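You operate a simulated robot arm through the tools that you are given. There is no shell and no other tool. Be economical: measure what you need, move in short steps, check, and stop when the job is done.

You are at the controls of a simulated two-armed robot. One attempt, no reset.

Task
Make up the red-lever valve and box it over to the drain stand.
Fine: union tight; lever shut with the valve steadied; lay it in the carry box and take the box to the grid in both hands.

Only the result counts: the job must be done as asked and must still hold three seconds after the hand-in. Knocking over, shifting, dropping, spilling or breaking anything else fails it.

Robot
Two 6-joint arms with two-finger parallel grippers on one trunk, on a base that drives. Base frame: it is fixed to the floor where the robot stands at the start and does not move with it; the origin is under the middle of the robot, x ahead of it, y to its left, z up; the surface under the hand at the start is at about z = 780. Readings come in mm, degrees, newtons and seconds.
The left shoulder is at the start at [280, 185, 1030], the right one opposite. With the tool pointing down near the work surface each hand reaches from about 560 to 940 mm from the robot's upright axis, wherever it stands, measured 20 degrees to its own side. Places, roughly: black spare valve lever [800, -400, 1300]; crate [500, -400, 800]; drain stand grid [600, -1400, 700]; red spare valve lever [500, 0, 900]; union by the black lever [800, -600, 1300]; union by the red lever [500, -100, 900]. Payload 1.57 kg a hand.
Tool frame (each hand has its own): the origin (TCP) lies between the finger pads and is the grasp point; the fingertips stand 30 mm ahead of it; z points along the fingers, y is the line along which they close. The gripper opens to 80 mm. The fingers are 17 mm wide and 12 mm thick; the gripper's body (40 by 82 mm) begins 80 mm behind the TCP.
Orientation is told as [roll, pitch, yaw] about the base's x, y, z axes, in that order, counted from this pose: with the fingers straight down and closing along the base's y, the tool's x points along the base's -x, its y along +y and its z along -z.

Tools
- The arms move only by the tool move_arm. It takes "left_commands", "right_commands" or both (then of equal length, played together; a hand with none holds still); each is a list of rows, each a list of 7 numbers: the finger opening in mm, from 0 to 80, then the shift along the base's x, y, z in units of 30 mm (1.0 is 30 mm), then the turn, a rotation vector about the base's x, y, z in units of 8 degrees (1.0 is 8 degrees). In form: [[gripper, tx, ty, tz, wx, wy, wz], ...]. A call has 1 to 20 rows; each row shifts and turns the commanded pose from where the row before left it. A call with a number of a shift or a turn outside -1 to 1 is refused whole. A row lasts 0.2 s, in which the tool goes at most 50 mm and 8.6 degrees; a call with a longer step from one row to the next is refused whole, and so is a gripper value outside its range. Where a pose cannot be reached the arm comes as near as it can. A force on the tool above 40 N (or 10 N above the force at the start of the call, whichever is more), or a blocked arm, ends the call early, and 0.2 s more pass. Each finger travels about 153 mm/s and halts on what it meets, pressing with about 36 N; the grip force reading is that of the motor and also rises with nothing between the fingers. The clock runs only during rows and for 0.2 s after the last one: add rows that do not move to give the fingers time. It gives the time, the measured TCP pose, the force on the tool (base axes), the opening and the grip force at its end, in the units of the frame above (readings bear some noise), with the torque about the TCP (base axes, N m) and any sound that the robot's microphone picked up, and new pictures: "show" is both (left out), scene, wrist or none (wrist: the cameras of the hands that moved).
- Cameras (640 x 400 px; columns grow to the right, rows downward): "scene" is now at [222.6, -38.2, 1458.8]; the picture's right is [-0.53, -0.85, 0.00], its down [-0.69, 0.43, -0.58] and it looks along [0.49, -0.31, -0.82] (base axes); focal length 234 px, centre (320, 200). "left" rides on the left gripper at [72, 7, -122] in its tool frame; the picture's right is [-0.09, 1.00, 0.00], its down [-0.84, -0.08, -0.54] and it looks along [-0.54, -0.05, 0.84] (tool axes); focal length 238 px, centre (320, 200). "right" rides on the right gripper at [72, -7, -122] in its tool frame; the picture's right is [0.09, 1.00, 0.00], its down [-0.84, 0.08, -0.54] and it looks along [-0.54, 0.05, 0.84] (tool axes); focal length 238 px, centre (320, 200).
- move_column(by): slides the trunk up (or, below 0, down) by that many mm; the arms and the scene camera ride with it, the base frame stays. It gives what a move gives, with no picture.
- base_move(legs): drives the robot by 1 to 6 legs, each [ahead, turn to the left] in mm and degrees, along the robot's own axes; the way and the turn of a leg run together, so that a leg with both is an arc; at most 1500 mm and 180 degrees a leg. The arms and the cameras ride along, it lands a little off, and it stops where it bumps. It gives what a move gives, and a new picture of the scene camera.
- turn_head(pan, tilt): turns the head with the scene camera to pan (to the left, within 86 degrees either way) and tilt (down, from -29 to 69), counted from straight ahead of the robot. It gives what a move gives, and a new picture of the scene camera.
- probe_pixels(camera, pixels): for up to 12 pixels [column, row] of the newest picture of that camera ("zoom" is the newest enlarged one), the place [x, y, z] in the base frame of the surface seen there, good to about 2 mm. It takes no simulated time.
- zoom(camera, box): a new picture of the part [left, top, right, bottom] of that camera's present view, enlarged. It takes no simulated time.
- finish_job(): hands the job in; it is judged then, once.

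Keep the steps short. Do not move on a guess: measure, check each grasp and each placing, and mend mistakes. In all there are 80 turns and 260 pictures (those below and enlarged ones count). Leave the grippers open and the arms clear of the work at the hand-in unless told otherwise, and finish with a single line.

The tools are called after "Request:" as name(argument=value, ...) on one line, values as JSON. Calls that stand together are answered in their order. move_arm: Moves the arms, as the interface text tells. Its arguments: {"type":"object","properties":{"left_commands":{"type":"array","items":{"type":"array","items":{"type":"number"}}},"right_commands":{"type":"array","items":{"type":"array","items":{"type":"number"}}},"show":{"type":"string","enum":["both","scene","wrist","none"]}},"required":[]} The other tools are called the same way: move_column (by) slides the trunk up or down; base_move (legs) drives the base; turn_head (pan, tilt) turns the head that bears the scene camera; probe_pixels (camera, pixels) gives the place of the surface under pixels of a picture; zoom (camera, box) takes an enlarged picture of a part of a camera's view; finish_job () hands the job in.

At the start:

```text
clock: 0.0
left_tcp_pos: [591.7, 141.0, 1113.6]
left_ee_rot: [0.0, 0.1, 0.0]
left_ft_force: [-0.2, -0.1, 0.0]
left_moment: [0.01, -0.02, 0.03]
left_opening: 80.1
left_grasp_force: 0.0
right_tcp_pos: [505.0, -326.4, 1127.6]
right_ee_rot: [0.0, 0.0, 0.0]
right_ft_force: [-0.1, -0.1, 0.0]
right_moment: [0.02, 0.0, 0.03]
right_opening: 79.9
right_grasp_force: 0.1
trunk travel left (down, up): [-725.0, 265.0]
robot x, y, heading: [0.0, 0.7, 0.3]
head pan, tilt: [-32.1, 54.7]
```

scene: 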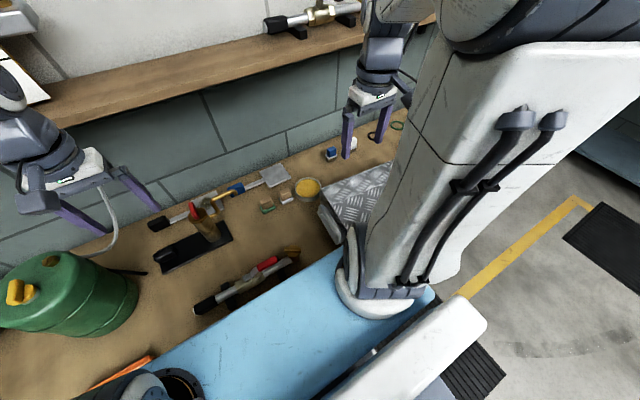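
right: 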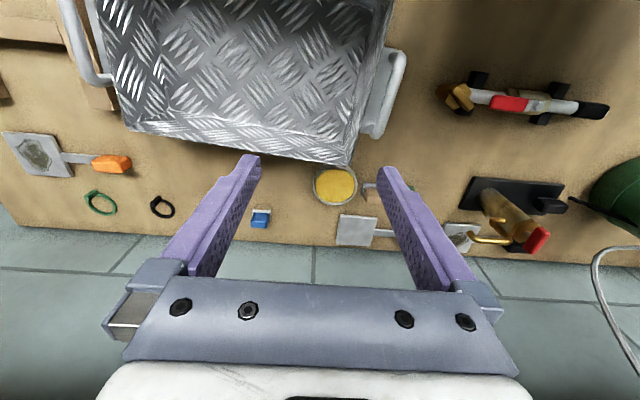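
left: 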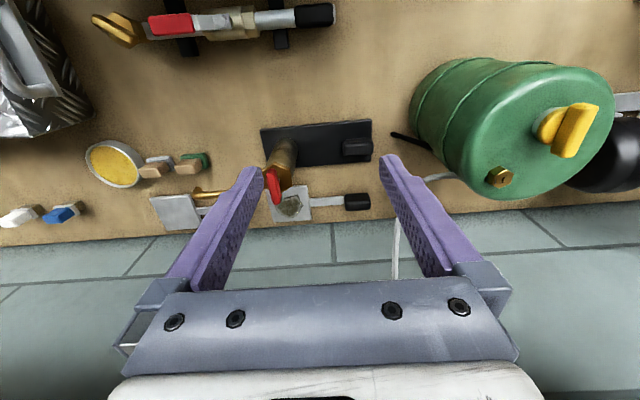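

The red-lever valve lies on two rests near (520,105) in the right picture, with the crate to its left. I'll enlarge it to measure.

Request:
zoom(camera="right", box=[420, 50, 620, 175])

Request:
zoom(camera="left", box=[80, 0, 350, 169])

Request:
zoom(camera="scene", box=[140, 140, 400, 330])

```text
3.20 times, centred on (520, 112) of right
```

zoom: 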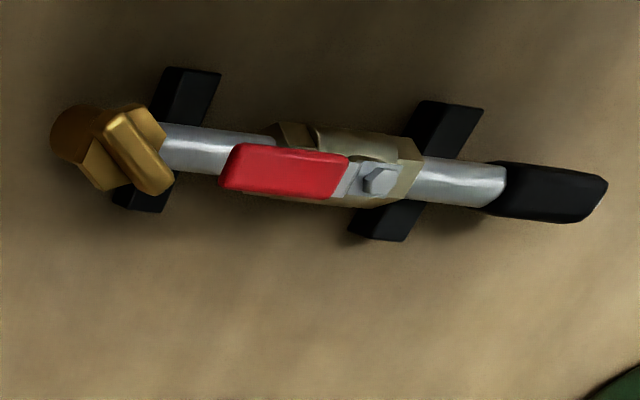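

```text
2.37 times, centred on (215, 84) of left
```

zoom: 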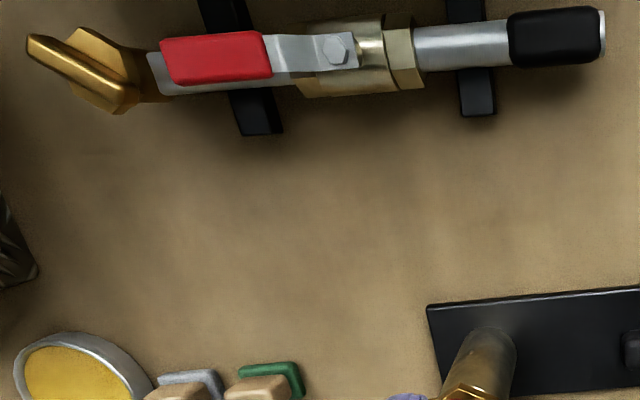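

```text
2.11 times, centred on (270, 235) of scene
```

zoom: 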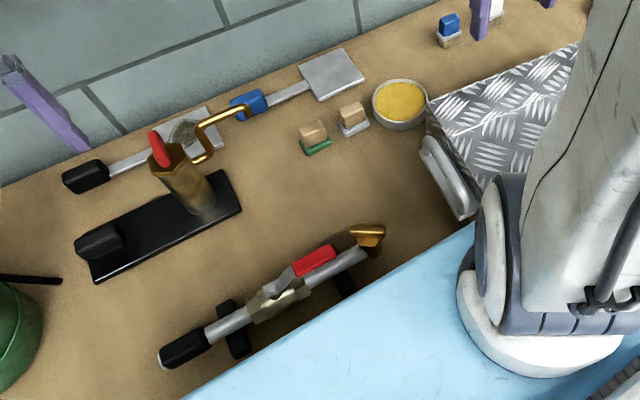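

I'll probe points on the valve in the left picture, and on the crate in the right picture.

Request:
probe_pixels(camera="left", pixels=[[97, 18], [126, 40], [122, 20], [152, 34], [165, 25], [188, 24], [222, 21], [250, 20], [275, 19], [300, 16], [331, 14], [186, 50]])

Request:
probe_pixels(camera="right", pixels=[[439, 92], [458, 104], [465, 88], [480, 97], [510, 103], [538, 106], [575, 107], [600, 111], [240, 60], [350, 160], [122, 128], [395, 90]])

Request:
turn_head(pan=-75, tilt=35)

```text
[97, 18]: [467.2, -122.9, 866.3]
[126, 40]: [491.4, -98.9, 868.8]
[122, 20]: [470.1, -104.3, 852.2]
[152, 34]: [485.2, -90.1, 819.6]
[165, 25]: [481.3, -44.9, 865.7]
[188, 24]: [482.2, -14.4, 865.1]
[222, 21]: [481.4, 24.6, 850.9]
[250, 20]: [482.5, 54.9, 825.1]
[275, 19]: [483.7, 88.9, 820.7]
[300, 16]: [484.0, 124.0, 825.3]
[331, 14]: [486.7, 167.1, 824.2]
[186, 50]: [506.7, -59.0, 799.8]
```

```text
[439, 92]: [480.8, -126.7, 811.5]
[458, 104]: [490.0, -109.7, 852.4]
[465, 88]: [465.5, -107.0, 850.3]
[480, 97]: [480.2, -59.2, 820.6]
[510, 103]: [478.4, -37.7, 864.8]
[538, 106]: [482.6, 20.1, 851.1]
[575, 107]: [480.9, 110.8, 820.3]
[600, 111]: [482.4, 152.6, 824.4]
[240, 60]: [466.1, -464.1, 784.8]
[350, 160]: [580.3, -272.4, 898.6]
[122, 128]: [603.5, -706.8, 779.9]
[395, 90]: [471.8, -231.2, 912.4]
```

```text
clock: 1.1
left_tcp_pos: [593.1, 140.2, 1113.2]
left_ee_rot: [0.0, 0.0, 0.0]
left_ft_force: [0.3, -0.2, 0.2]
left_moment: [-0.02, 0.01, 0.0]
left_opening: 80.1
left_grasp_force: 0.0
right_tcp_pos: [506.0, -327.0, 1127.4]
right_ee_rot: [0.0, -0.1, 0.0]
right_ft_force: [-0.4, 0.4, -0.3]
right_moment: [0.0, -0.04, 0.01]
right_opening: 79.7
right_grasp_force: 0.1
trunk travel left (down, up): [-725.0, 265.0]
robot x, y, heading: [2.0, 4.2, -0.1]
head pan, tilt: [-75.0, 35.0]
```

scene: 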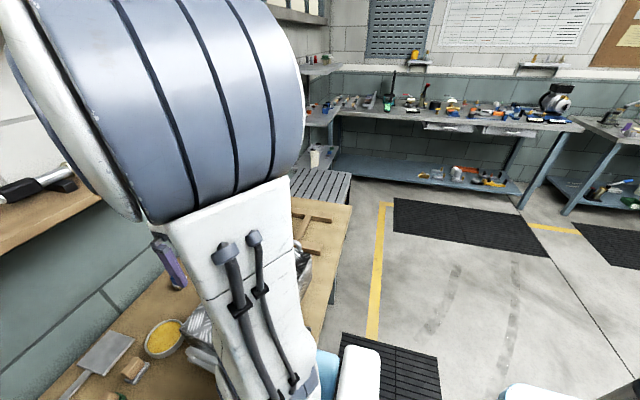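

The valve's axis lies along y at x≈482, with the pipe top at z≈820. That is nearer than the tool-down reach, so I'll back off 160 mm and look again.

Request:
base_move(legs=[[-160, 0]])

Request:
turn_head(pan=-5, tilt=50)

```text
clock: 2.5
left_tcp_pos: [429.7, 142.8, 1112.8]
left_ee_rot: [0.0, 0.0, 0.2]
left_ft_force: [-0.1, -0.9, 0.2]
left_moment: [0.02, 0.01, 0.0]
left_opening: 80.0
left_grasp_force: 0.1
right_tcp_pos: [343.8, -325.9, 1127.6]
right_ee_rot: [-0.1, 0.0, 0.2]
right_ft_force: [0.8, -0.6, -0.4]
right_moment: [-0.02, 0.02, 0.01]
right_opening: 80.3
right_grasp_force: 0.0
trunk travel left (down, up): [-725.0, 265.0]
robot x, y, heading: [-165.1, -1.4, 0.1]
head pan, tilt: [-75.0, 35.0]
```

scene: 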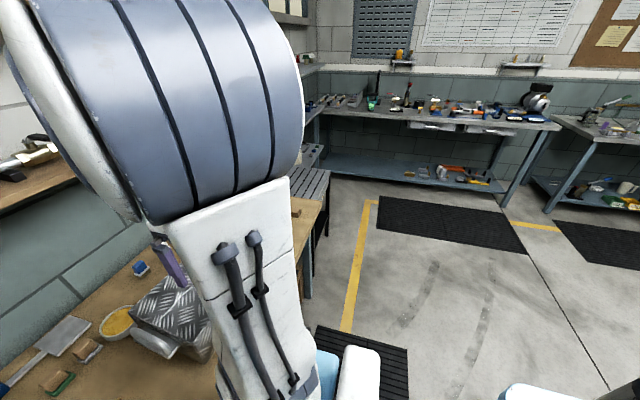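

```text
clock: 3.9
left_tcp_pos: [429.1, 142.7, 1113.6]
left_ee_rot: [0.0, 0.0, 0.2]
left_ft_force: [-0.2, 0.6, 0.5]
left_moment: [0.0, 0.01, 0.01]
left_opening: 80.1
left_grasp_force: 0.0
right_tcp_pos: [343.9, -326.3, 1128.9]
right_ee_rot: [0.0, 0.1, 0.2]
right_ft_force: [-0.7, 1.1, -0.9]
right_moment: [-0.02, 0.01, 0.01]
right_opening: 80.1
right_grasp_force: 0.1
trunk travel left (down, up): [-725.0, 265.0]
robot x, y, heading: [-164.6, -0.5, 0.4]
head pan, tilt: [-5.0, 50.0]
```

scene: 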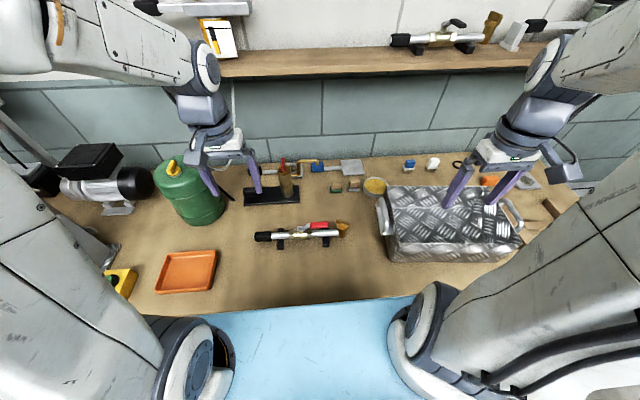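

The view is clear now. I'll enlarge the valve, the shelf valve and card for reference, and the crate.

Request:
zoom(camera="scene", box=[240, 205, 360, 280])

Request:
zoom(camera="scene", box=[360, 165, 560, 290])

Request:
zoom(camera="scene", box=[370, 0, 600, 70])

```text
5.33 times, centred on (300, 242) of scene
```

zoom: 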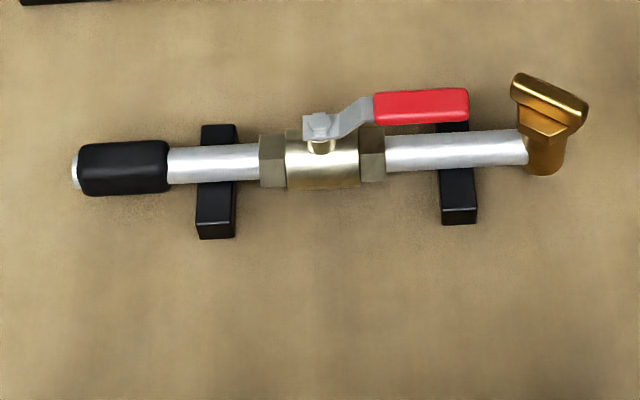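

```text
3.20 times, centred on (460, 228) of scene
```

zoom: 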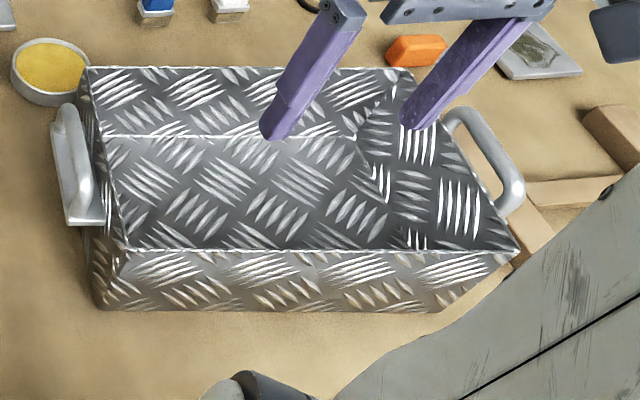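

```text
2.78 times, centred on (485, 35) of scene
```

zoom: 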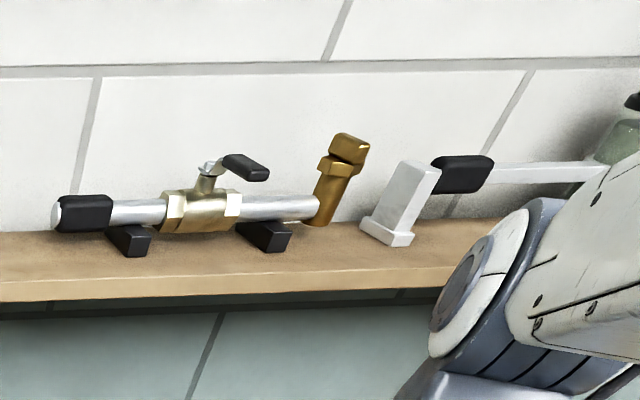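

The union is an elbow with a vertical axis and a crossbar nut on top. I'll probe the reference (shelf) valve's lever and bar from the newest zoom, and the red valve's details from the scene.

Request:
probe_pixels(camera="zoom", pixels=[[207, 165], [225, 160], [245, 165], [262, 172], [335, 145], [360, 152], [330, 170], [328, 195], [300, 205], [135, 212], [200, 210], [70, 212]])

Request:
zoom(camera="scene", box=[290, 210, 354, 250])

```text
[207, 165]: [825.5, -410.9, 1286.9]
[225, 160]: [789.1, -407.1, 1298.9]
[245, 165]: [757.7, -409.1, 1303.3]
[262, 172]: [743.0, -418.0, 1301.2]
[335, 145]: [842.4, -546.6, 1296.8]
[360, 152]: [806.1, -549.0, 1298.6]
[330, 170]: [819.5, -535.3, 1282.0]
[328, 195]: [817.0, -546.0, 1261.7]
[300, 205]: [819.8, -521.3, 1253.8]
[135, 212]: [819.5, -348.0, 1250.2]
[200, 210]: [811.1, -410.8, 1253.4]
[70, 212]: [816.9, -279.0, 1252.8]
```

```text
10.00 times, centred on (322, 230) of scene
```

zoom: 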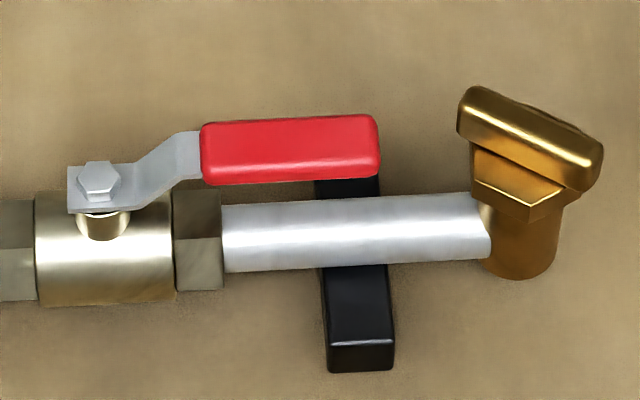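

In the reference, the lever points to -x and the bar lies along x, so both red parts need turning clockwise seen from above. I'll probe the red details.

Request:
probe_pixels(camera="zoom", pixels=[[475, 97], [585, 150], [530, 122], [510, 180], [520, 240], [215, 135], [365, 130], [290, 135], [290, 180], [98, 180], [105, 250], [350, 235]])

Request:
probe_pixels(camera="scene", pixels=[[280, 242], [282, 248], [326, 240], [326, 245], [270, 236], [261, 236], [250, 280], [340, 232], [385, 215], [379, 201], [515, 215], [520, 225]])

```text
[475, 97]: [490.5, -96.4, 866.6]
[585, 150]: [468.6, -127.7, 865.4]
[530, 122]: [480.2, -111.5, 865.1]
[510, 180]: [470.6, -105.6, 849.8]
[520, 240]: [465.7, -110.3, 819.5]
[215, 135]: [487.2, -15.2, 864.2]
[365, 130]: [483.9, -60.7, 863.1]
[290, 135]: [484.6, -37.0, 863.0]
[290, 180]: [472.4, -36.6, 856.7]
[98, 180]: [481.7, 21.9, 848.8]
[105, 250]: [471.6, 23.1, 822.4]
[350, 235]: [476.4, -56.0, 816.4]
```

```text
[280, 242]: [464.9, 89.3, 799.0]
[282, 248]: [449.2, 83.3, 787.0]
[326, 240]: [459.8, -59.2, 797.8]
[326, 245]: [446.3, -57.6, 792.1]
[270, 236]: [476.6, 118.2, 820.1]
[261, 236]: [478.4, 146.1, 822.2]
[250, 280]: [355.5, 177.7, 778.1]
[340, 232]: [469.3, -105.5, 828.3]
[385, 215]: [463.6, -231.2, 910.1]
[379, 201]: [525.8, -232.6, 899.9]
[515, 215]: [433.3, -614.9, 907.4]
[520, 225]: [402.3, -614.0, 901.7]
```

Bar: centre ≈(480,-112), top 866, about 55° from x. Lever: pivot (482,22), handle at y≈-37.

Plan:
- The left hand, tilted to lean away, steadies the valve body near y≈50.
- The right hand turns first the bar, then the lever.

Both hands now go to hover poses.

Request:
move_arm(left_commands=[[80, 0.118, 0, -0.296, 0, 0, -1], [80, 0.118, 0, -0.296, 0, 0, -1], [80, 0.118, 0, -0.296, 0, 0, -1], [80, 0.118, 0, -0.296, 0, 0, -1], [80, 0.118, 0, -0.296, 0, 0, -1], [80, 0.118, 0, -0.296, 0, 0, -1], [80, 0.118, 0, -0.296, 0, 0, -1], [80, 0.118, 0, -0.296, 0, 0, -1], [80, 0.118, 0, -0.296, 0, 0, -1], [80, 0.118, 0, -0.296, 0, 0, -1], [80, 0.118, 0, -0.296, 0, 0, -1], [80, 0.118, 0, -0.296, 0, 0, -0.25], [80, 0.118, 0, -0.296, -1, 0, 0], [80, 0.118, 0, -0.296, -1, 0, 0], [80, 0.118, 0, -0.296, -1, 0, 0], [80, 0, 0, 0, -0.75, 0, 0]], right_commands=[[80, 0.302, 0.476, -0.3, 0, 0, 0], [80, 0.302, 0.476, -0.3, 0, 0, 0], [80, 0.302, 0.476, -0.3, 0, 0, 0], [80, 0.302, 0.476, -0.3, 0, 0, 0], [80, 0.302, 0.476, -0.3, 0, 0, 0], [80, 0.302, 0.476, -0.3, 0, 0, 0], [80, 0.302, 0.476, -0.3, 0, 0, 0], [80, 0.302, 0.476, -0.3, 0, 0, 0], [80, 0.302, 0.476, -0.3, 0, 0, 1], [80, 0.302, 0.476, -0.3, 0, 0, 1], [80, 0.302, 0.476, -0.3, 0, 0, 1], [80, 0.302, 0.476, -0.3, 0, 0, 1], [80, 0.302, 0.476, -0.3, 0, 0, 1], [80, 0.302, 0.476, -0.3, 0, 0, 1], [80, 0.302, 0.476, -0.3, 0, 0, 0.9], [80, 0, 0, 0, 0, 0, 0]])

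```text
clock: 7.3
left_tcp_pos: [482.3, 142.4, 979.0]
left_ee_rot: [0.0, -30.1, -89.7]
left_ft_force: [0.6, 0.7, 0.1]
left_moment: [0.01, -0.01, 0.01]
left_opening: 80.2
left_grasp_force: 0.0
right_tcp_pos: [479.2, -110.4, 993.2]
right_ee_rot: [0.0, 0.0, 55.5]
right_ft_force: [-0.4, -0.3, -0.6]
right_moment: [0.0, -0.04, -0.03]
right_opening: 80.0
right_grasp_force: 0.1
trunk travel left (down, up): [-725.0, 265.0]
robot x, y, heading: [-159.9, -0.3, 0.0]
head pan, tilt: [-5.0, 50.0]
```

scene: 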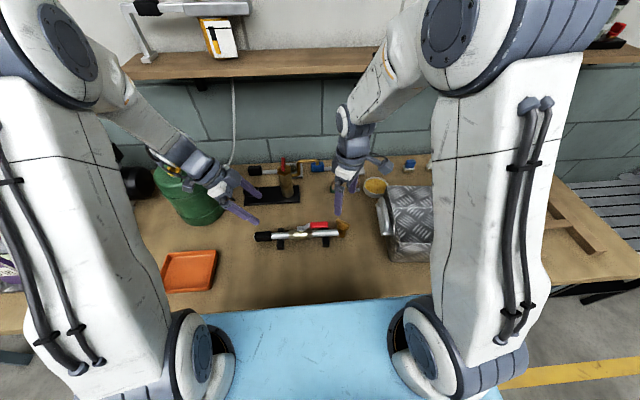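
right: 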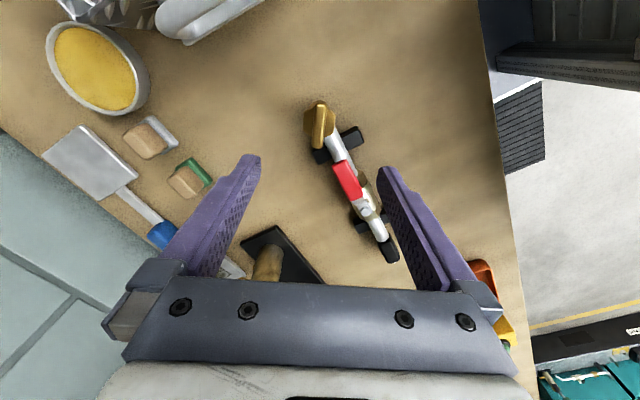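
left: 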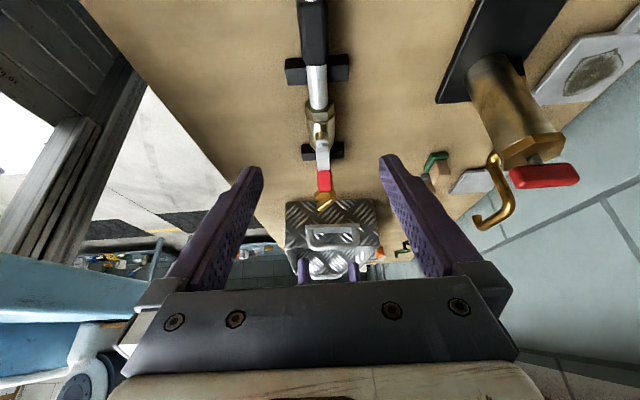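

Both hover poses came out as commanded. I'll enlarge both wrist views to get finer body and bar dimensions.

Request:
zoom(camera="right", box=[290, 90, 418, 170])

Request:
zoom(camera="left", box=[270, 0, 366, 60])

Request:
zoom(camera="left", box=[260, 70, 388, 150])

```text
5.00 times, centred on (354, 130) of right
```

zoom: 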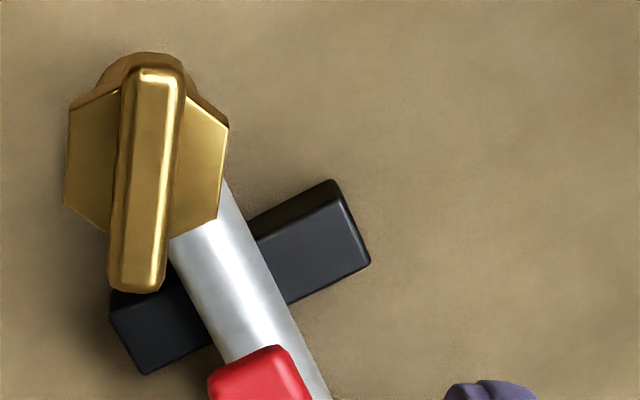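

```text
6.67 times, centred on (318, 30) of left
```

zoom: 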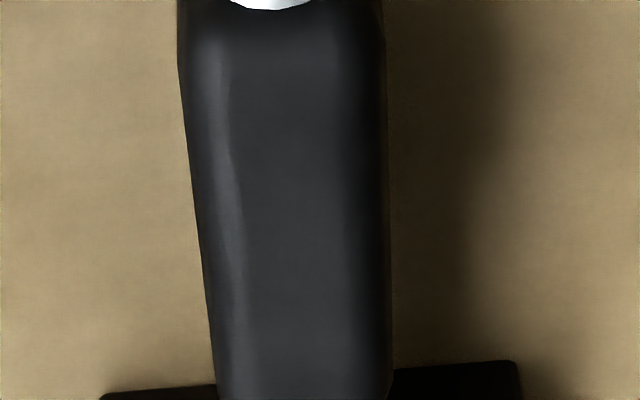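

```text
5.00 times, centred on (324, 110) of left
```

zoom: 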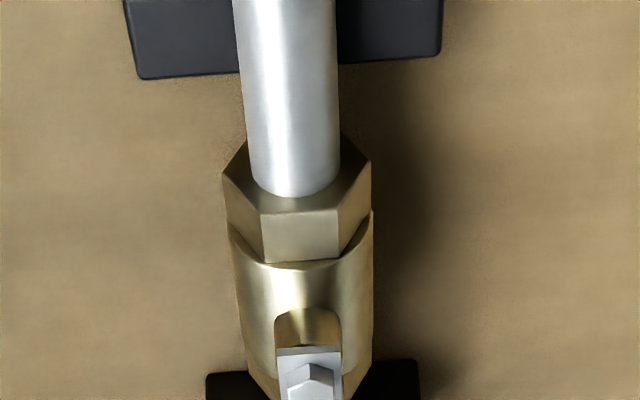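

Request:
probe_pixels(camera="zoom", pixels=[[290, 100], [295, 185], [300, 205], [300, 250], [300, 275], [300, 305], [228, 200], [365, 190], [240, 270], [368, 260], [315, 345], [200, 60]])

Request:
probe_pixels(camera="right", pixels=[[320, 106], [316, 144], [318, 125], [308, 130], [332, 130], [347, 182], [338, 160], [357, 195], [363, 208]])

```text
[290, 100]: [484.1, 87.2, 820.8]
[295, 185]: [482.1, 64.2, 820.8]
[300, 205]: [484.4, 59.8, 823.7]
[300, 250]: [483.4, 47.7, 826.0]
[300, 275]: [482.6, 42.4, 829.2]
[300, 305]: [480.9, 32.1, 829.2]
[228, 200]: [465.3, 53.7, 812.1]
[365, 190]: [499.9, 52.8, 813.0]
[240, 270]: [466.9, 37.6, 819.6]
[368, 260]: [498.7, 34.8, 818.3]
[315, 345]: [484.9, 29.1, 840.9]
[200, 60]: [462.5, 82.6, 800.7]
```

```text
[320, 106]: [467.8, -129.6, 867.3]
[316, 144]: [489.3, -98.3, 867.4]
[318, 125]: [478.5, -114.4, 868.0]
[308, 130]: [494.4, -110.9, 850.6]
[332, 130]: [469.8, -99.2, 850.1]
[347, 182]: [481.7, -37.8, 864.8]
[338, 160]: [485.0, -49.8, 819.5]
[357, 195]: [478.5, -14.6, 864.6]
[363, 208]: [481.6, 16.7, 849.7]
```

The body cylinder sits at x≈483, y 0–45, axis z≈810, with the hex end at y 45–60. The left hand slides down its tilted line to (483,38,816). The right hand descends over the bar with tips just above the hex, TCP z≈884.

Request:
move_arm(left_commands=[[80, 0, -0.433, -0.68, 0, 0, 0], [80, 0, -0.433, -0.68, 0, 0, 0], [80, 0, -0.433, -0.68, 0, 0, 0], [80, 0, -0.433, -0.68, 0, 0, 0], [80, 0, -0.433, -0.68, 0, 0, 0], [80, 0, -0.433, -0.68, 0, 0, 0], [80, 0, -0.433, -0.68, 0, 0, 0], [80, 0, -0.433, -0.68, 0, 0, 0]], right_commands=[[80, 0, 0, 0, 0, 0, 0], [80, 0, 0, 0, 0, 0, 0], [80, 0, -0.02, -0.6, 0, 0, 0], [80, 0, -0.02, -0.6, 0, 0, 0], [80, 0, -0.02, -0.6, 0, 0, 0], [80, 0, -0.02, -0.6, 0, 0, 0], [80, 0, -0.02, -0.6, 0, 0, 0], [80, 0, -0.02, -0.6, 0, 0, 0]])

```text
clock: 9.1
left_tcp_pos: [483.4, 38.4, 816.4]
left_ee_rot: [-0.2, -30.0, -89.8]
left_ft_force: [0.3, 0.2, 0.9]
left_moment: [0.01, 0.0, -0.01]
left_opening: 79.7
left_grasp_force: 0.1
right_tcp_pos: [478.9, -115.3, 884.2]
right_ee_rot: [0.0, -0.1, 55.3]
right_ft_force: [-0.5, 0.5, 0.2]
right_moment: [0.0, 0.0, 0.0]
right_opening: 80.0
right_grasp_force: 0.1
trunk travel left (down, up): [-725.0, 265.0]
robot x, y, heading: [-169.2, 3.2, 0.3]
head pan, tilt: [-5.0, 50.0]
```

scene: 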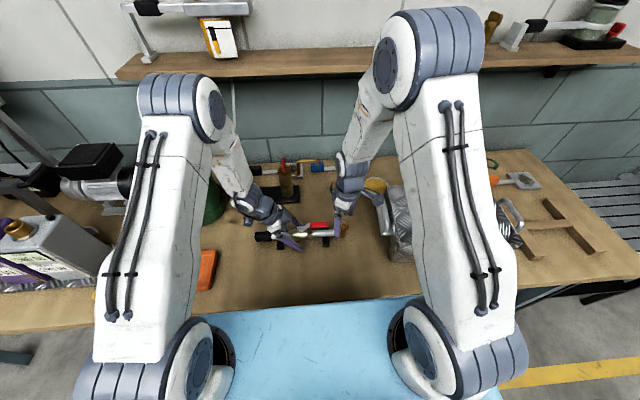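
right: 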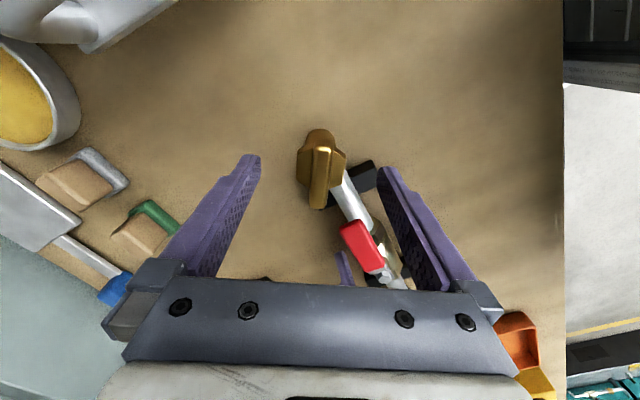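
left: 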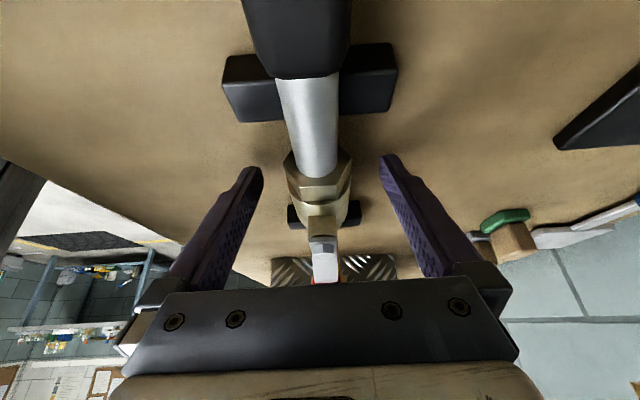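

Both are aligned. The left hand closes on the body, then the right closes on the bar.

Request:
move_arm(left_commands=[[20, 0, 0, 0, 0, 0, 0], [20, 0, 0, 0, 0, 0, 0], [20, 0, 0, 0, 0, 0, 0], [20, 0, 0, 0, 0, 0, 0], [20, 0, 0, 0, 0, 0, 0], [20, 0, 0, 0, 0, 0, 0]], right_commands=[[80, 0, 0, 0, 0, 0, 0], [80, 0, 0, 0, 0, 0, 0], [80, 0, 0, 0, 0, 0, 0], [0, 0, 0, 0, 0, 0, 0], [0, 0, 0, 0, 0, 0, 0], [0, 0, 0, 0, 0, 0, 0]], show="wrist")

```text
clock: 10.5
left_tcp_pos: [482.3, 37.0, 815.8]
left_ee_rot: [-0.2, -30.0, -89.8]
left_ft_force: [-5.4, 8.1, 0.2]
left_moment: [-0.49, -0.17, -0.78]
left_opening: 35.9
left_grasp_force: 36.1
right_tcp_pos: [480.2, -114.1, 884.7]
right_ee_rot: [-0.1, 0.0, 55.5]
right_ft_force: [5.3, -9.2, 0.3]
right_moment: [-0.13, -0.16, -0.05]
right_opening: 12.3
right_grasp_force: 29.6
trunk travel left (down, up): [-725.0, 265.0]
robot x, y, heading: [-164.9, -0.2, 0.2]
head pan, tilt: [-5.0, 50.0]
```

right: 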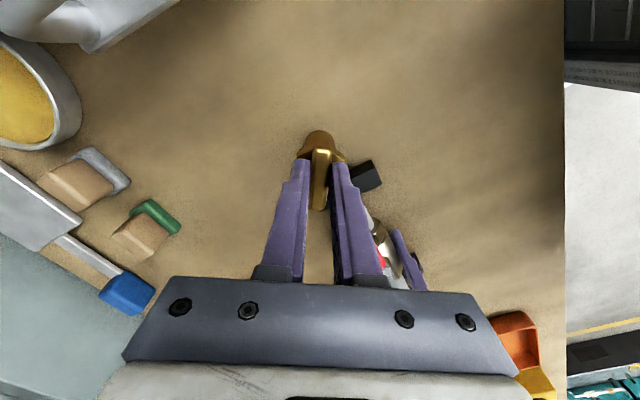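
left: 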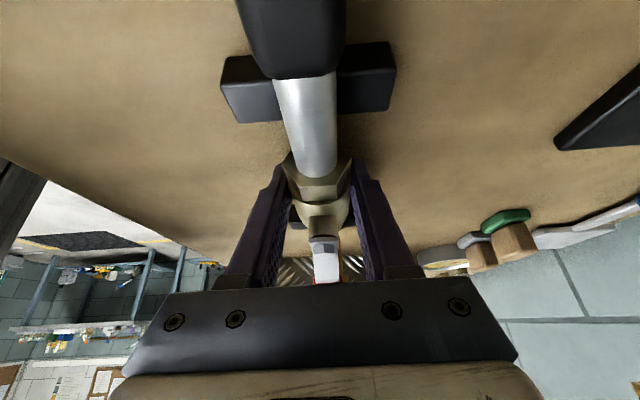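

Both grips hold: left 36 mm, right 12 mm. A small lateral preload shows, so I nudge the right hand to relieve it, then turn the bar 24° clockwise while watching the moment.

Request:
move_arm(right_commands=[[0, 0.03, -0.05, 0, 0, 0, 0], [0, 0, 0, 0, 0, 0, -0.5], [0, 0, 0, 0, 0, 0, -0.5], [0, 0, 0, 0, 0, 0, -0.5], [0, 0, 0, 0, 0, 0, -0.5], [0, 0, 0, 0, 0, 0, -0.5], [0, 0, 0, 0, 0, 0, -0.5]], show="wrist")

```text
clock: 12.1
left_tcp_pos: [483.3, 36.7, 817.1]
left_ee_rot: [-0.1, -30.3, -89.8]
left_ft_force: [0.0, -25.8, 1.3]
left_moment: [0.2, 0.05, 0.11]
left_opening: 35.7
left_grasp_force: 36.0
right_tcp_pos: [480.1, -115.5, 884.1]
right_ee_rot: [0.0, 0.0, 31.2]
right_ft_force: [-0.3, 26.8, -1.5]
right_moment: [0.78, 0.02, 0.09]
right_opening: 11.9
right_grasp_force: 29.9
trunk travel left (down, up): [-725.0, 265.0]
robot x, y, heading: [-169.0, -2.2, 0.2]
head pan, tilt: [-5.0, 50.0]
```

right: 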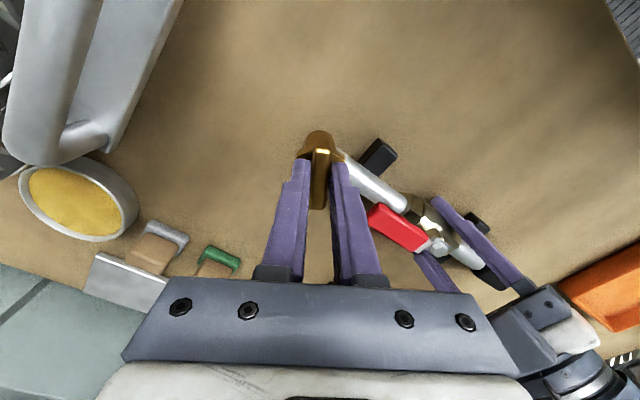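

It turns freely at 0.1 N·m. The hand sits about 2–3 mm too far to -y (27 N), so I correct +y and turn another 20°.

Request:
move_arm(right_commands=[[0, 0, 0.08, 0, 0, 0, 0], [0, 0, 0, 0, 0, 0, -0.5], [0, 0, 0, 0, 0, 0, -0.5], [0, 0, 0, 0, 0, 0, -0.5], [0, 0, 0, 0, 0, 0, -0.5], [0, 0, 0, 0, 0, 0, -0.5]], show="none")

```text
clock: 13.5
left_tcp_pos: [483.4, 37.4, 815.6]
left_ee_rot: [-0.1, -30.1, -89.9]
left_ft_force: [3.5, -12.5, 6.5]
left_moment: [-0.81, -0.21, 0.53]
left_opening: 35.8
left_grasp_force: 36.0
right_tcp_pos: [481.1, -114.6, 883.6]
right_ee_rot: [0.0, 0.2, 11.2]
right_ft_force: [-4.5, 12.1, -6.5]
right_moment: [0.18, 0.48, 0.05]
right_opening: 12.5
right_grasp_force: 29.5
trunk travel left (down, up): [-725.0, 265.0]
robot x, y, heading: [-164.6, -6.0, 0.3]
head pan, tilt: [-5.0, 50.0]
```

Still free. I continue another 10°, then check.

Request:
move_arm(right_commands=[[0, -0.03, 0.05, 0, 0, 0, -0.25], [0, 0, 0, 0, 0, 0, -0.5], [0, 0, 0, 0, 0, 0, -0.5]], show="wrist")

```text
clock: 14.3
left_tcp_pos: [483.1, 37.6, 815.3]
left_ee_rot: [-0.1, -29.9, -89.7]
left_ft_force: [2.5, -4.6, 5.6]
left_moment: [-1.14, -0.32, 0.38]
left_opening: 35.8
left_grasp_force: 36.1
right_tcp_pos: [480.3, -111.8, 884.9]
right_ee_rot: [0.0, 0.0, 1.3]
right_ft_force: [-2.5, 3.4, -5.6]
right_moment: [0.05, 0.54, 0.02]
right_opening: 12.4
right_grasp_force: 29.0
trunk travel left (down, up): [-725.0, 265.0]
robot x, y, heading: [-164.0, -0.5, 0.2]
head pan, tilt: [-5.0, 50.0]
```

right: 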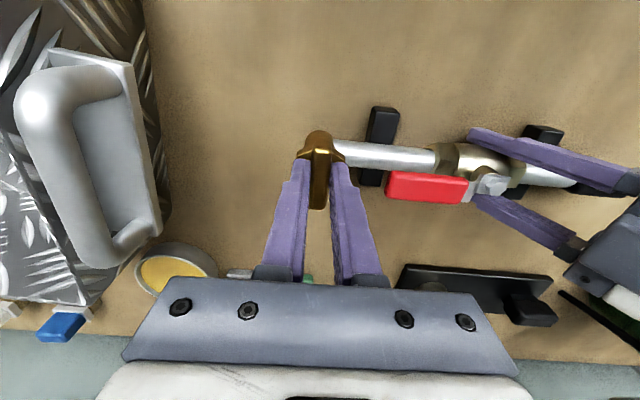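

There is still no resistance and no sound. I carry on clockwise in small steps, feeling for the stop.

Request:
move_arm(right_commands=[[0, 0, 0, 0, 0, 0, -0.5], [0, 0, 0, 0, 0, 0, -0.5], [0, 0, 0, 0, 0, 0, -0.5], [0, 0, 0, 0, 0, 0, -0.5]], show="none")

```text
clock: 15.3
left_tcp_pos: [482.7, 38.3, 815.9]
left_ee_rot: [-0.1, -30.0, -89.8]
left_ft_force: [2.7, -1.0, 3.7]
left_moment: [-0.8, 0.19, -0.39]
left_opening: 35.8
left_grasp_force: 35.8
right_tcp_pos: [481.3, -113.1, 884.6]
right_ee_rot: [0.0, 0.0, -14.6]
right_ft_force: [-3.8, 0.2, -4.0]
right_moment: [-0.26, 0.04, 0.79]
right_opening: 16.3
right_grasp_force: 32.0
trunk travel left (down, up): [-725.0, 265.0]
robot x, y, heading: [-159.3, 4.2, 0.3]
head pan, tilt: [-5.0, 50.0]
```

The moment is now 0.79 N·m and the fingers were forced open to 16 mm, so the nut has reached its stop. Checking the bar's angle.

Request:
zoom(camera="right", box=[240, 110, 400, 210])

Request:
zoom(camera="scene", box=[280, 200, 376, 260])

```text
4.00 times, centred on (320, 160) of right
```

zoom: 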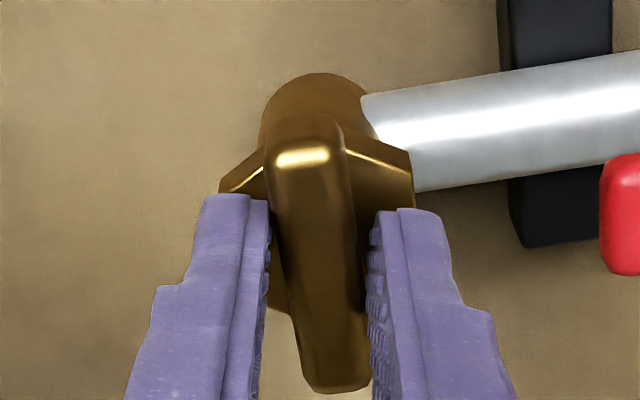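

```text
6.67 times, centred on (328, 230) of scene
```

zoom: 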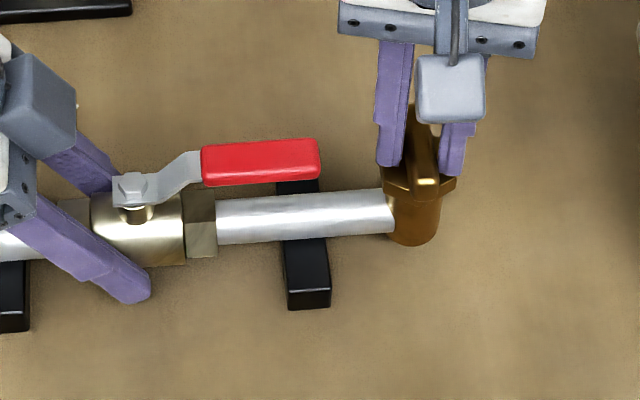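

The bar stays at about -4° while the fingers are at -14°, so it is at the stop. I give it one more firm push of 8° and then ease back.

Request:
move_arm(right_commands=[[0, 0, 0, 0, 0, 0, -0.5], [0, 0, 0, 0, 0, 0, -0.5], [0, 0, 0, 0, 0, 0, 0], [0, 0, 0, 0, 0, 0, 0]], show="wrist")

```text
clock: 16.3
left_tcp_pos: [481.9, 38.6, 815.0]
left_ee_rot: [0.0, -30.0, -89.9]
left_ft_force: [-0.9, 5.9, 3.9]
left_moment: [-0.15, 0.22, -0.91]
left_opening: 35.7
left_grasp_force: 36.0
right_tcp_pos: [481.3, -111.9, 886.4]
right_ee_rot: [0.1, -0.2, -22.5]
right_ft_force: [-0.2, -5.3, -0.6]
right_moment: [-0.41, -0.32, 0.97]
right_opening: 19.6
right_grasp_force: 33.1
trunk travel left (down, up): [-725.0, 265.0]
robot x, y, heading: [-162.1, -1.2, 0.0]
head pan, tilt: [-5.0, 50.0]
```

right: 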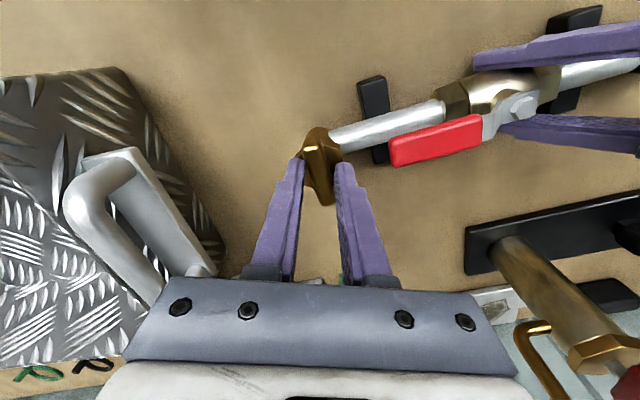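

The bar is firmly on its stop at about 1 N·m. I release, rise and swing the hand to yaw 90° over the lever handle at (482,-42). The left hand keeps holding the body.

Request:
move_arm(right_commands=[[60, 0, 0, 0, 0, 0, 0], [60, 0, 0, 0, 0, 0, 0], [60, 0, 0, 0.9, 0, 0, 0], [60, 0, 0, 0.9, 0, 0, 0.8], [60, 0, 0.17, 0.3, 0, 0, 1], [60, 0, 0.17, 0, 0, 0, 1], [60, 0, 0.17, 0, 0, 0, 1], [60, 0, 0.17, 0, 0, 0, 1], [60, 0, 0.17, 0, 0, 0, 1], [60, 0, 0.17, 0, 0, 0, 1], [60, 0, 0.17, 0, 0, 0, 1], [60, 0, 0.17, 0, 0, 0, 1], [60, 0, 0.17, 0, 0, 0, 1], [60, 0, 0.17, 0, 0, 0, 1], [60, 0, 0.17, 0, 0, 0, 1], [60, 0, 0.17, 0, 0, 0, 1], [60, 0, 0.17, 0, 0, 0, 1], [60, 0, 0.16, 0, 0, 0, 0.25]])

```text
clock: 20.1
left_tcp_pos: [482.4, 37.1, 815.8]
left_ee_rot: [-0.1, -29.9, -89.8]
left_ft_force: [-0.2, -0.7, 0.6]
left_moment: [0.15, 0.02, -0.02]
left_opening: 36.0
left_grasp_force: 36.4
right_tcp_pos: [480.6, -41.3, 948.5]
right_ee_rot: [0.1, 0.1, 89.9]
right_ft_force: [0.1, 0.9, -0.3]
right_moment: [0.0, 0.0, 0.01]
right_opening: 60.0
right_grasp_force: 0.0
trunk travel left (down, up): [-725.0, 265.0]
robot x, y, heading: [-165.0, 4.0, 0.4]
head pan, tilt: [-5.0, 50.0]
```

scene: 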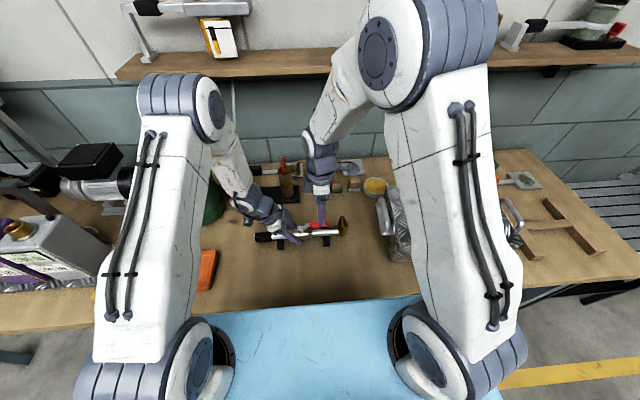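
right: 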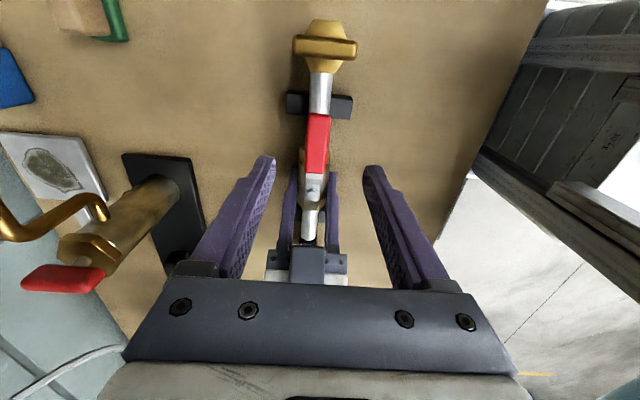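

The union bar now lies square to the pipe. I lower over the handle to z≈861 and close.

Request:
move_arm(right_commands=[[60, 0.02, 0, -0.58, 0, 0, 0], [60, 0.02, 0, -0.58, 0, 0, 0], [60, 0, 0, -0.58, 0, 0, 0], [60, 0, 0, -0.58, 0, 0, 0], [60, 0, 0, -0.58, 0, 0, 0], [30, 0, 0, 0, 0, 0, 0], [10, 0, 0, 0, 0, 0, 0], [10, 0, 0, 0, 0, 0, 0], [10, 0, 0, 0, 0, 0, 0]])

```text
clock: 22.1
left_tcp_pos: [483.4, 37.3, 816.1]
left_ee_rot: [-0.1, -30.0, -89.7]
left_ft_force: [-1.5, 1.7, 0.0]
left_moment: [0.09, 0.0, 0.01]
left_opening: 35.6
left_grasp_force: 35.8
right_tcp_pos: [482.6, -41.8, 860.9]
right_ee_rot: [0.0, 0.0, 89.8]
right_ft_force: [1.7, -2.0, 0.2]
right_moment: [-0.16, -0.04, -0.06]
right_opening: 20.5
right_grasp_force: 33.9
trunk travel left (down, up): [-725.0, 265.0]
robot x, y, heading: [-162.7, 0.2, 0.1]
head pan, tilt: [-5.0, 50.0]
```

scene: 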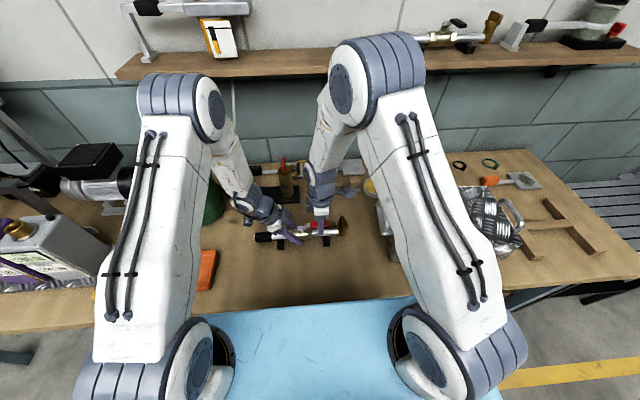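
right: 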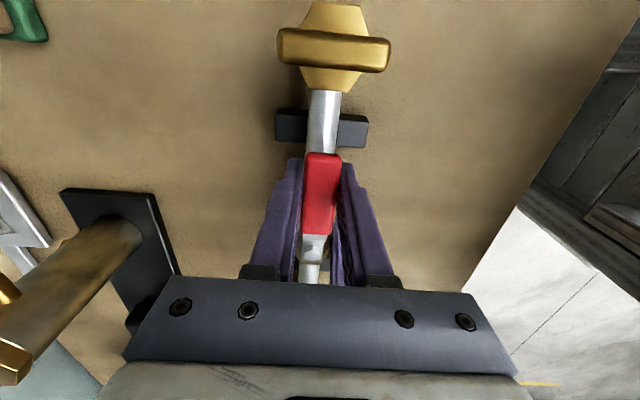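

The handle is gripped at 20 mm. I swing it 30° clockwise along the arc about the pivot (482.5,22).

Request:
move_arm(right_commands=[[10, -0.223, 0.012, 0, 0, 0, -0.75], [10, -0.221, 0.035, 0, 0, 0, -0.75], [10, -0.216, 0.058, 0, 0, 0, -0.75], [10, -0.208, 0.08, 0, 0, 0, -0.75], [10, -0.199, 0.101, 0, 0, 0, -0.75]], show="wrist")

```text
clock: 23.3
left_tcp_pos: [481.9, 39.5, 815.6]
left_ee_rot: [-0.2, -30.0, -89.7]
left_ft_force: [-8.6, 9.0, 0.5]
left_moment: [-0.09, -0.45, -0.11]
left_opening: 35.7
left_grasp_force: 36.2
right_tcp_pos: [449.9, -33.0, 860.4]
right_ee_rot: [0.0, 0.0, 59.6]
right_ft_force: [8.0, -8.9, 0.2]
right_moment: [-0.02, 0.08, -0.72]
right_opening: 20.5
right_grasp_force: 33.8
trunk travel left (down, up): [-725.0, 265.0]
robot x, y, heading: [-162.1, -3.0, 0.3]
head pan, tilt: [-5.0, 50.0]
```

right: 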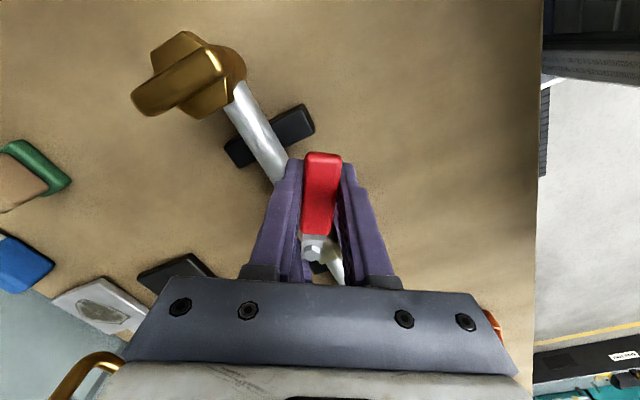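

The lever follows with the valve steady. I carry on through to 72°.

Request:
move_arm(right_commands=[[10, -0.187, 0.122, 0, 0, 0, -0.75], [10, -0.173, 0.141, 0, 0, 0, -0.75], [10, -0.158, 0.158, 0, 0, 0, -0.75], [10, -0.141, 0.173, 0, 0, 0, -0.75], [10, -0.122, 0.187, 0, 0, 0, -0.75], [10, -0.101, 0.199, 0, 0, 0, -0.75], [10, -0.08, 0.208, 0, 0, 0, -0.75]], show="wrist")

```text
clock: 24.9
left_tcp_pos: [482.6, 38.5, 815.1]
left_ee_rot: [-0.2, -30.0, -89.8]
left_ft_force: [-11.1, 6.9, 0.6]
left_moment: [0.15, -0.6, -0.18]
left_opening: 35.8
left_grasp_force: 36.2
right_tcp_pos: [421.8, 3.7, 860.4]
right_ee_rot: [0.0, -0.1, 17.7]
right_ft_force: [11.4, -6.2, 2.1]
right_moment: [-0.01, -0.15, -0.55]
right_opening: 20.7
right_grasp_force: 34.0
trunk travel left (down, up): [-725.0, 265.0]
robot x, y, heading: [-162.7, 0.3, 0.5]
head pan, tilt: [-5.0, 50.0]
```

right: 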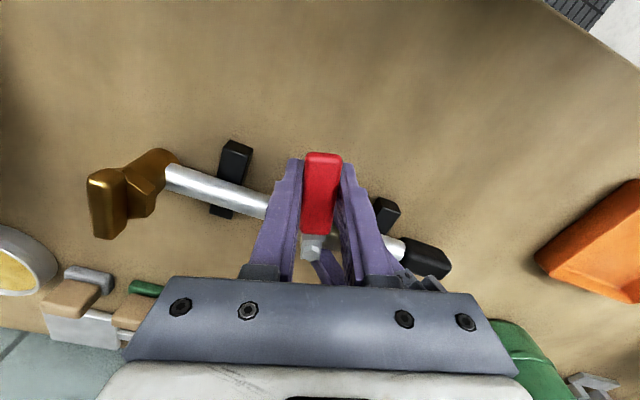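

Now the last 18° plus a little push against the stop.

Request:
move_arm(right_commands=[[10, -0.058, 0.216, 0, 0, 0, -0.75], [10, -0.035, 0.221, 0, 0, 0, -0.75], [10, -0.012, 0.223, 0, 0, 0, -0.75], [10, 0.006, 0.11, 0, 0, 0, -0.375], [10, 0.012, 0.11, 0, 0, 0, -0.375]])

```text
clock: 26.1
left_tcp_pos: [481.4, 38.3, 816.4]
left_ee_rot: [-0.1, -30.0, -89.9]
left_ft_force: [-14.1, 17.9, 11.3]
left_moment: [0.23, 0.97, -1.69]
left_opening: 36.9
left_grasp_force: 36.7
right_tcp_pos: [416.3, 29.0, 860.4]
right_ee_rot: [-0.2, 0.2, -6.3]
right_ft_force: [8.0, -19.8, 0.3]
right_moment: [-0.11, -0.55, 0.72]
right_opening: 21.0
right_grasp_force: 33.7
trunk travel left (down, up): [-725.0, 265.0]
robot x, y, heading: [-162.7, 0.9, 0.2]
head pan, tilt: [-5.0, 50.0]
```

scene: 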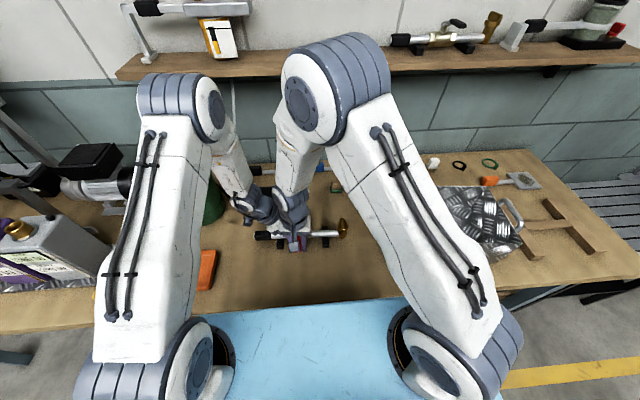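
right: 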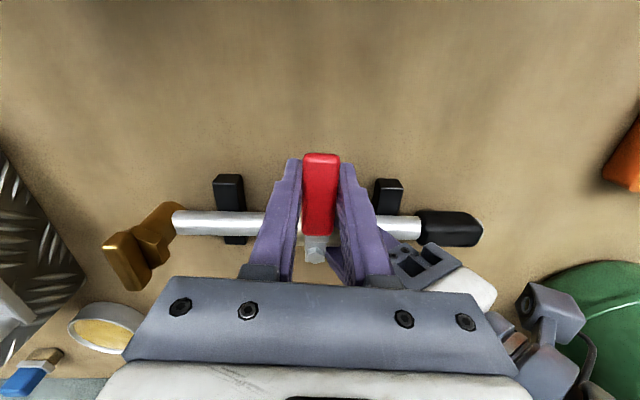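

The moment has reversed, so the lever is on its stop. I ease off slightly, open and rise 90 mm.

Request:
move_arm(right_commands=[[10, -0.012, -0.11, 0, 0, 0, 0.375], [10, 0, -0.06, 0, 0, 0, 0.2], [45, 0, 0, 0, 0, 0, 0], [45, 0, 0, 0, 0, 0, 0], [45, 0, 0, 0.6, 0, 0, 0], [45, 0, 0, 0.6, 0, 0, 0], [45, 0, 0, 0.6, 0, 0, 0], [45, 0, 0, 0.6, 0, 0, 0], [45, 0, 0, 0.6, 0, 0, 0]])

```text
clock: 28.1
left_tcp_pos: [482.3, 38.4, 815.4]
left_ee_rot: [0.0, -30.1, -89.8]
left_ft_force: [0.8, -1.2, -0.3]
left_moment: [0.14, -0.05, 0.01]
left_opening: 35.8
left_grasp_force: 36.1
right_tcp_pos: [418.4, 23.8, 951.1]
right_ee_rot: [-0.1, -0.1, -1.5]
right_ft_force: [-0.7, 0.1, -0.8]
right_moment: [-0.01, 0.0, 0.01]
right_opening: 45.2
right_grasp_force: 0.0
trunk travel left (down, up): [-725.0, 265.0]
robot x, y, heading: [-163.6, -2.4, 0.4]
head pan, tilt: [-5.0, 50.0]
```

scene: 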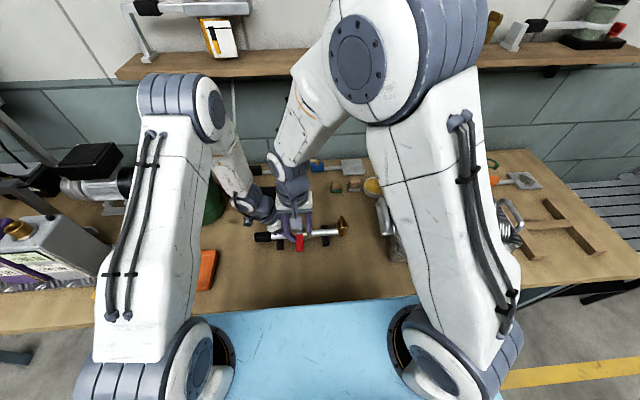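
right: 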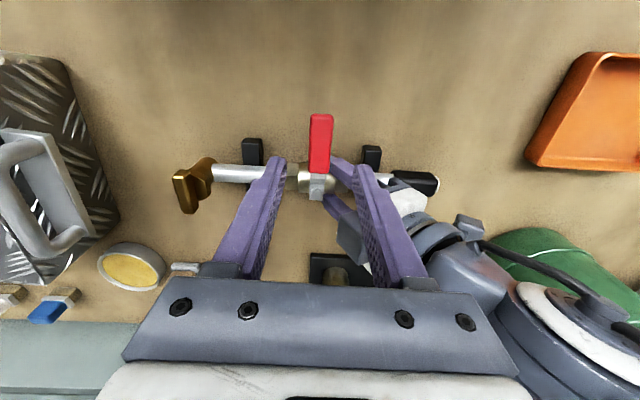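

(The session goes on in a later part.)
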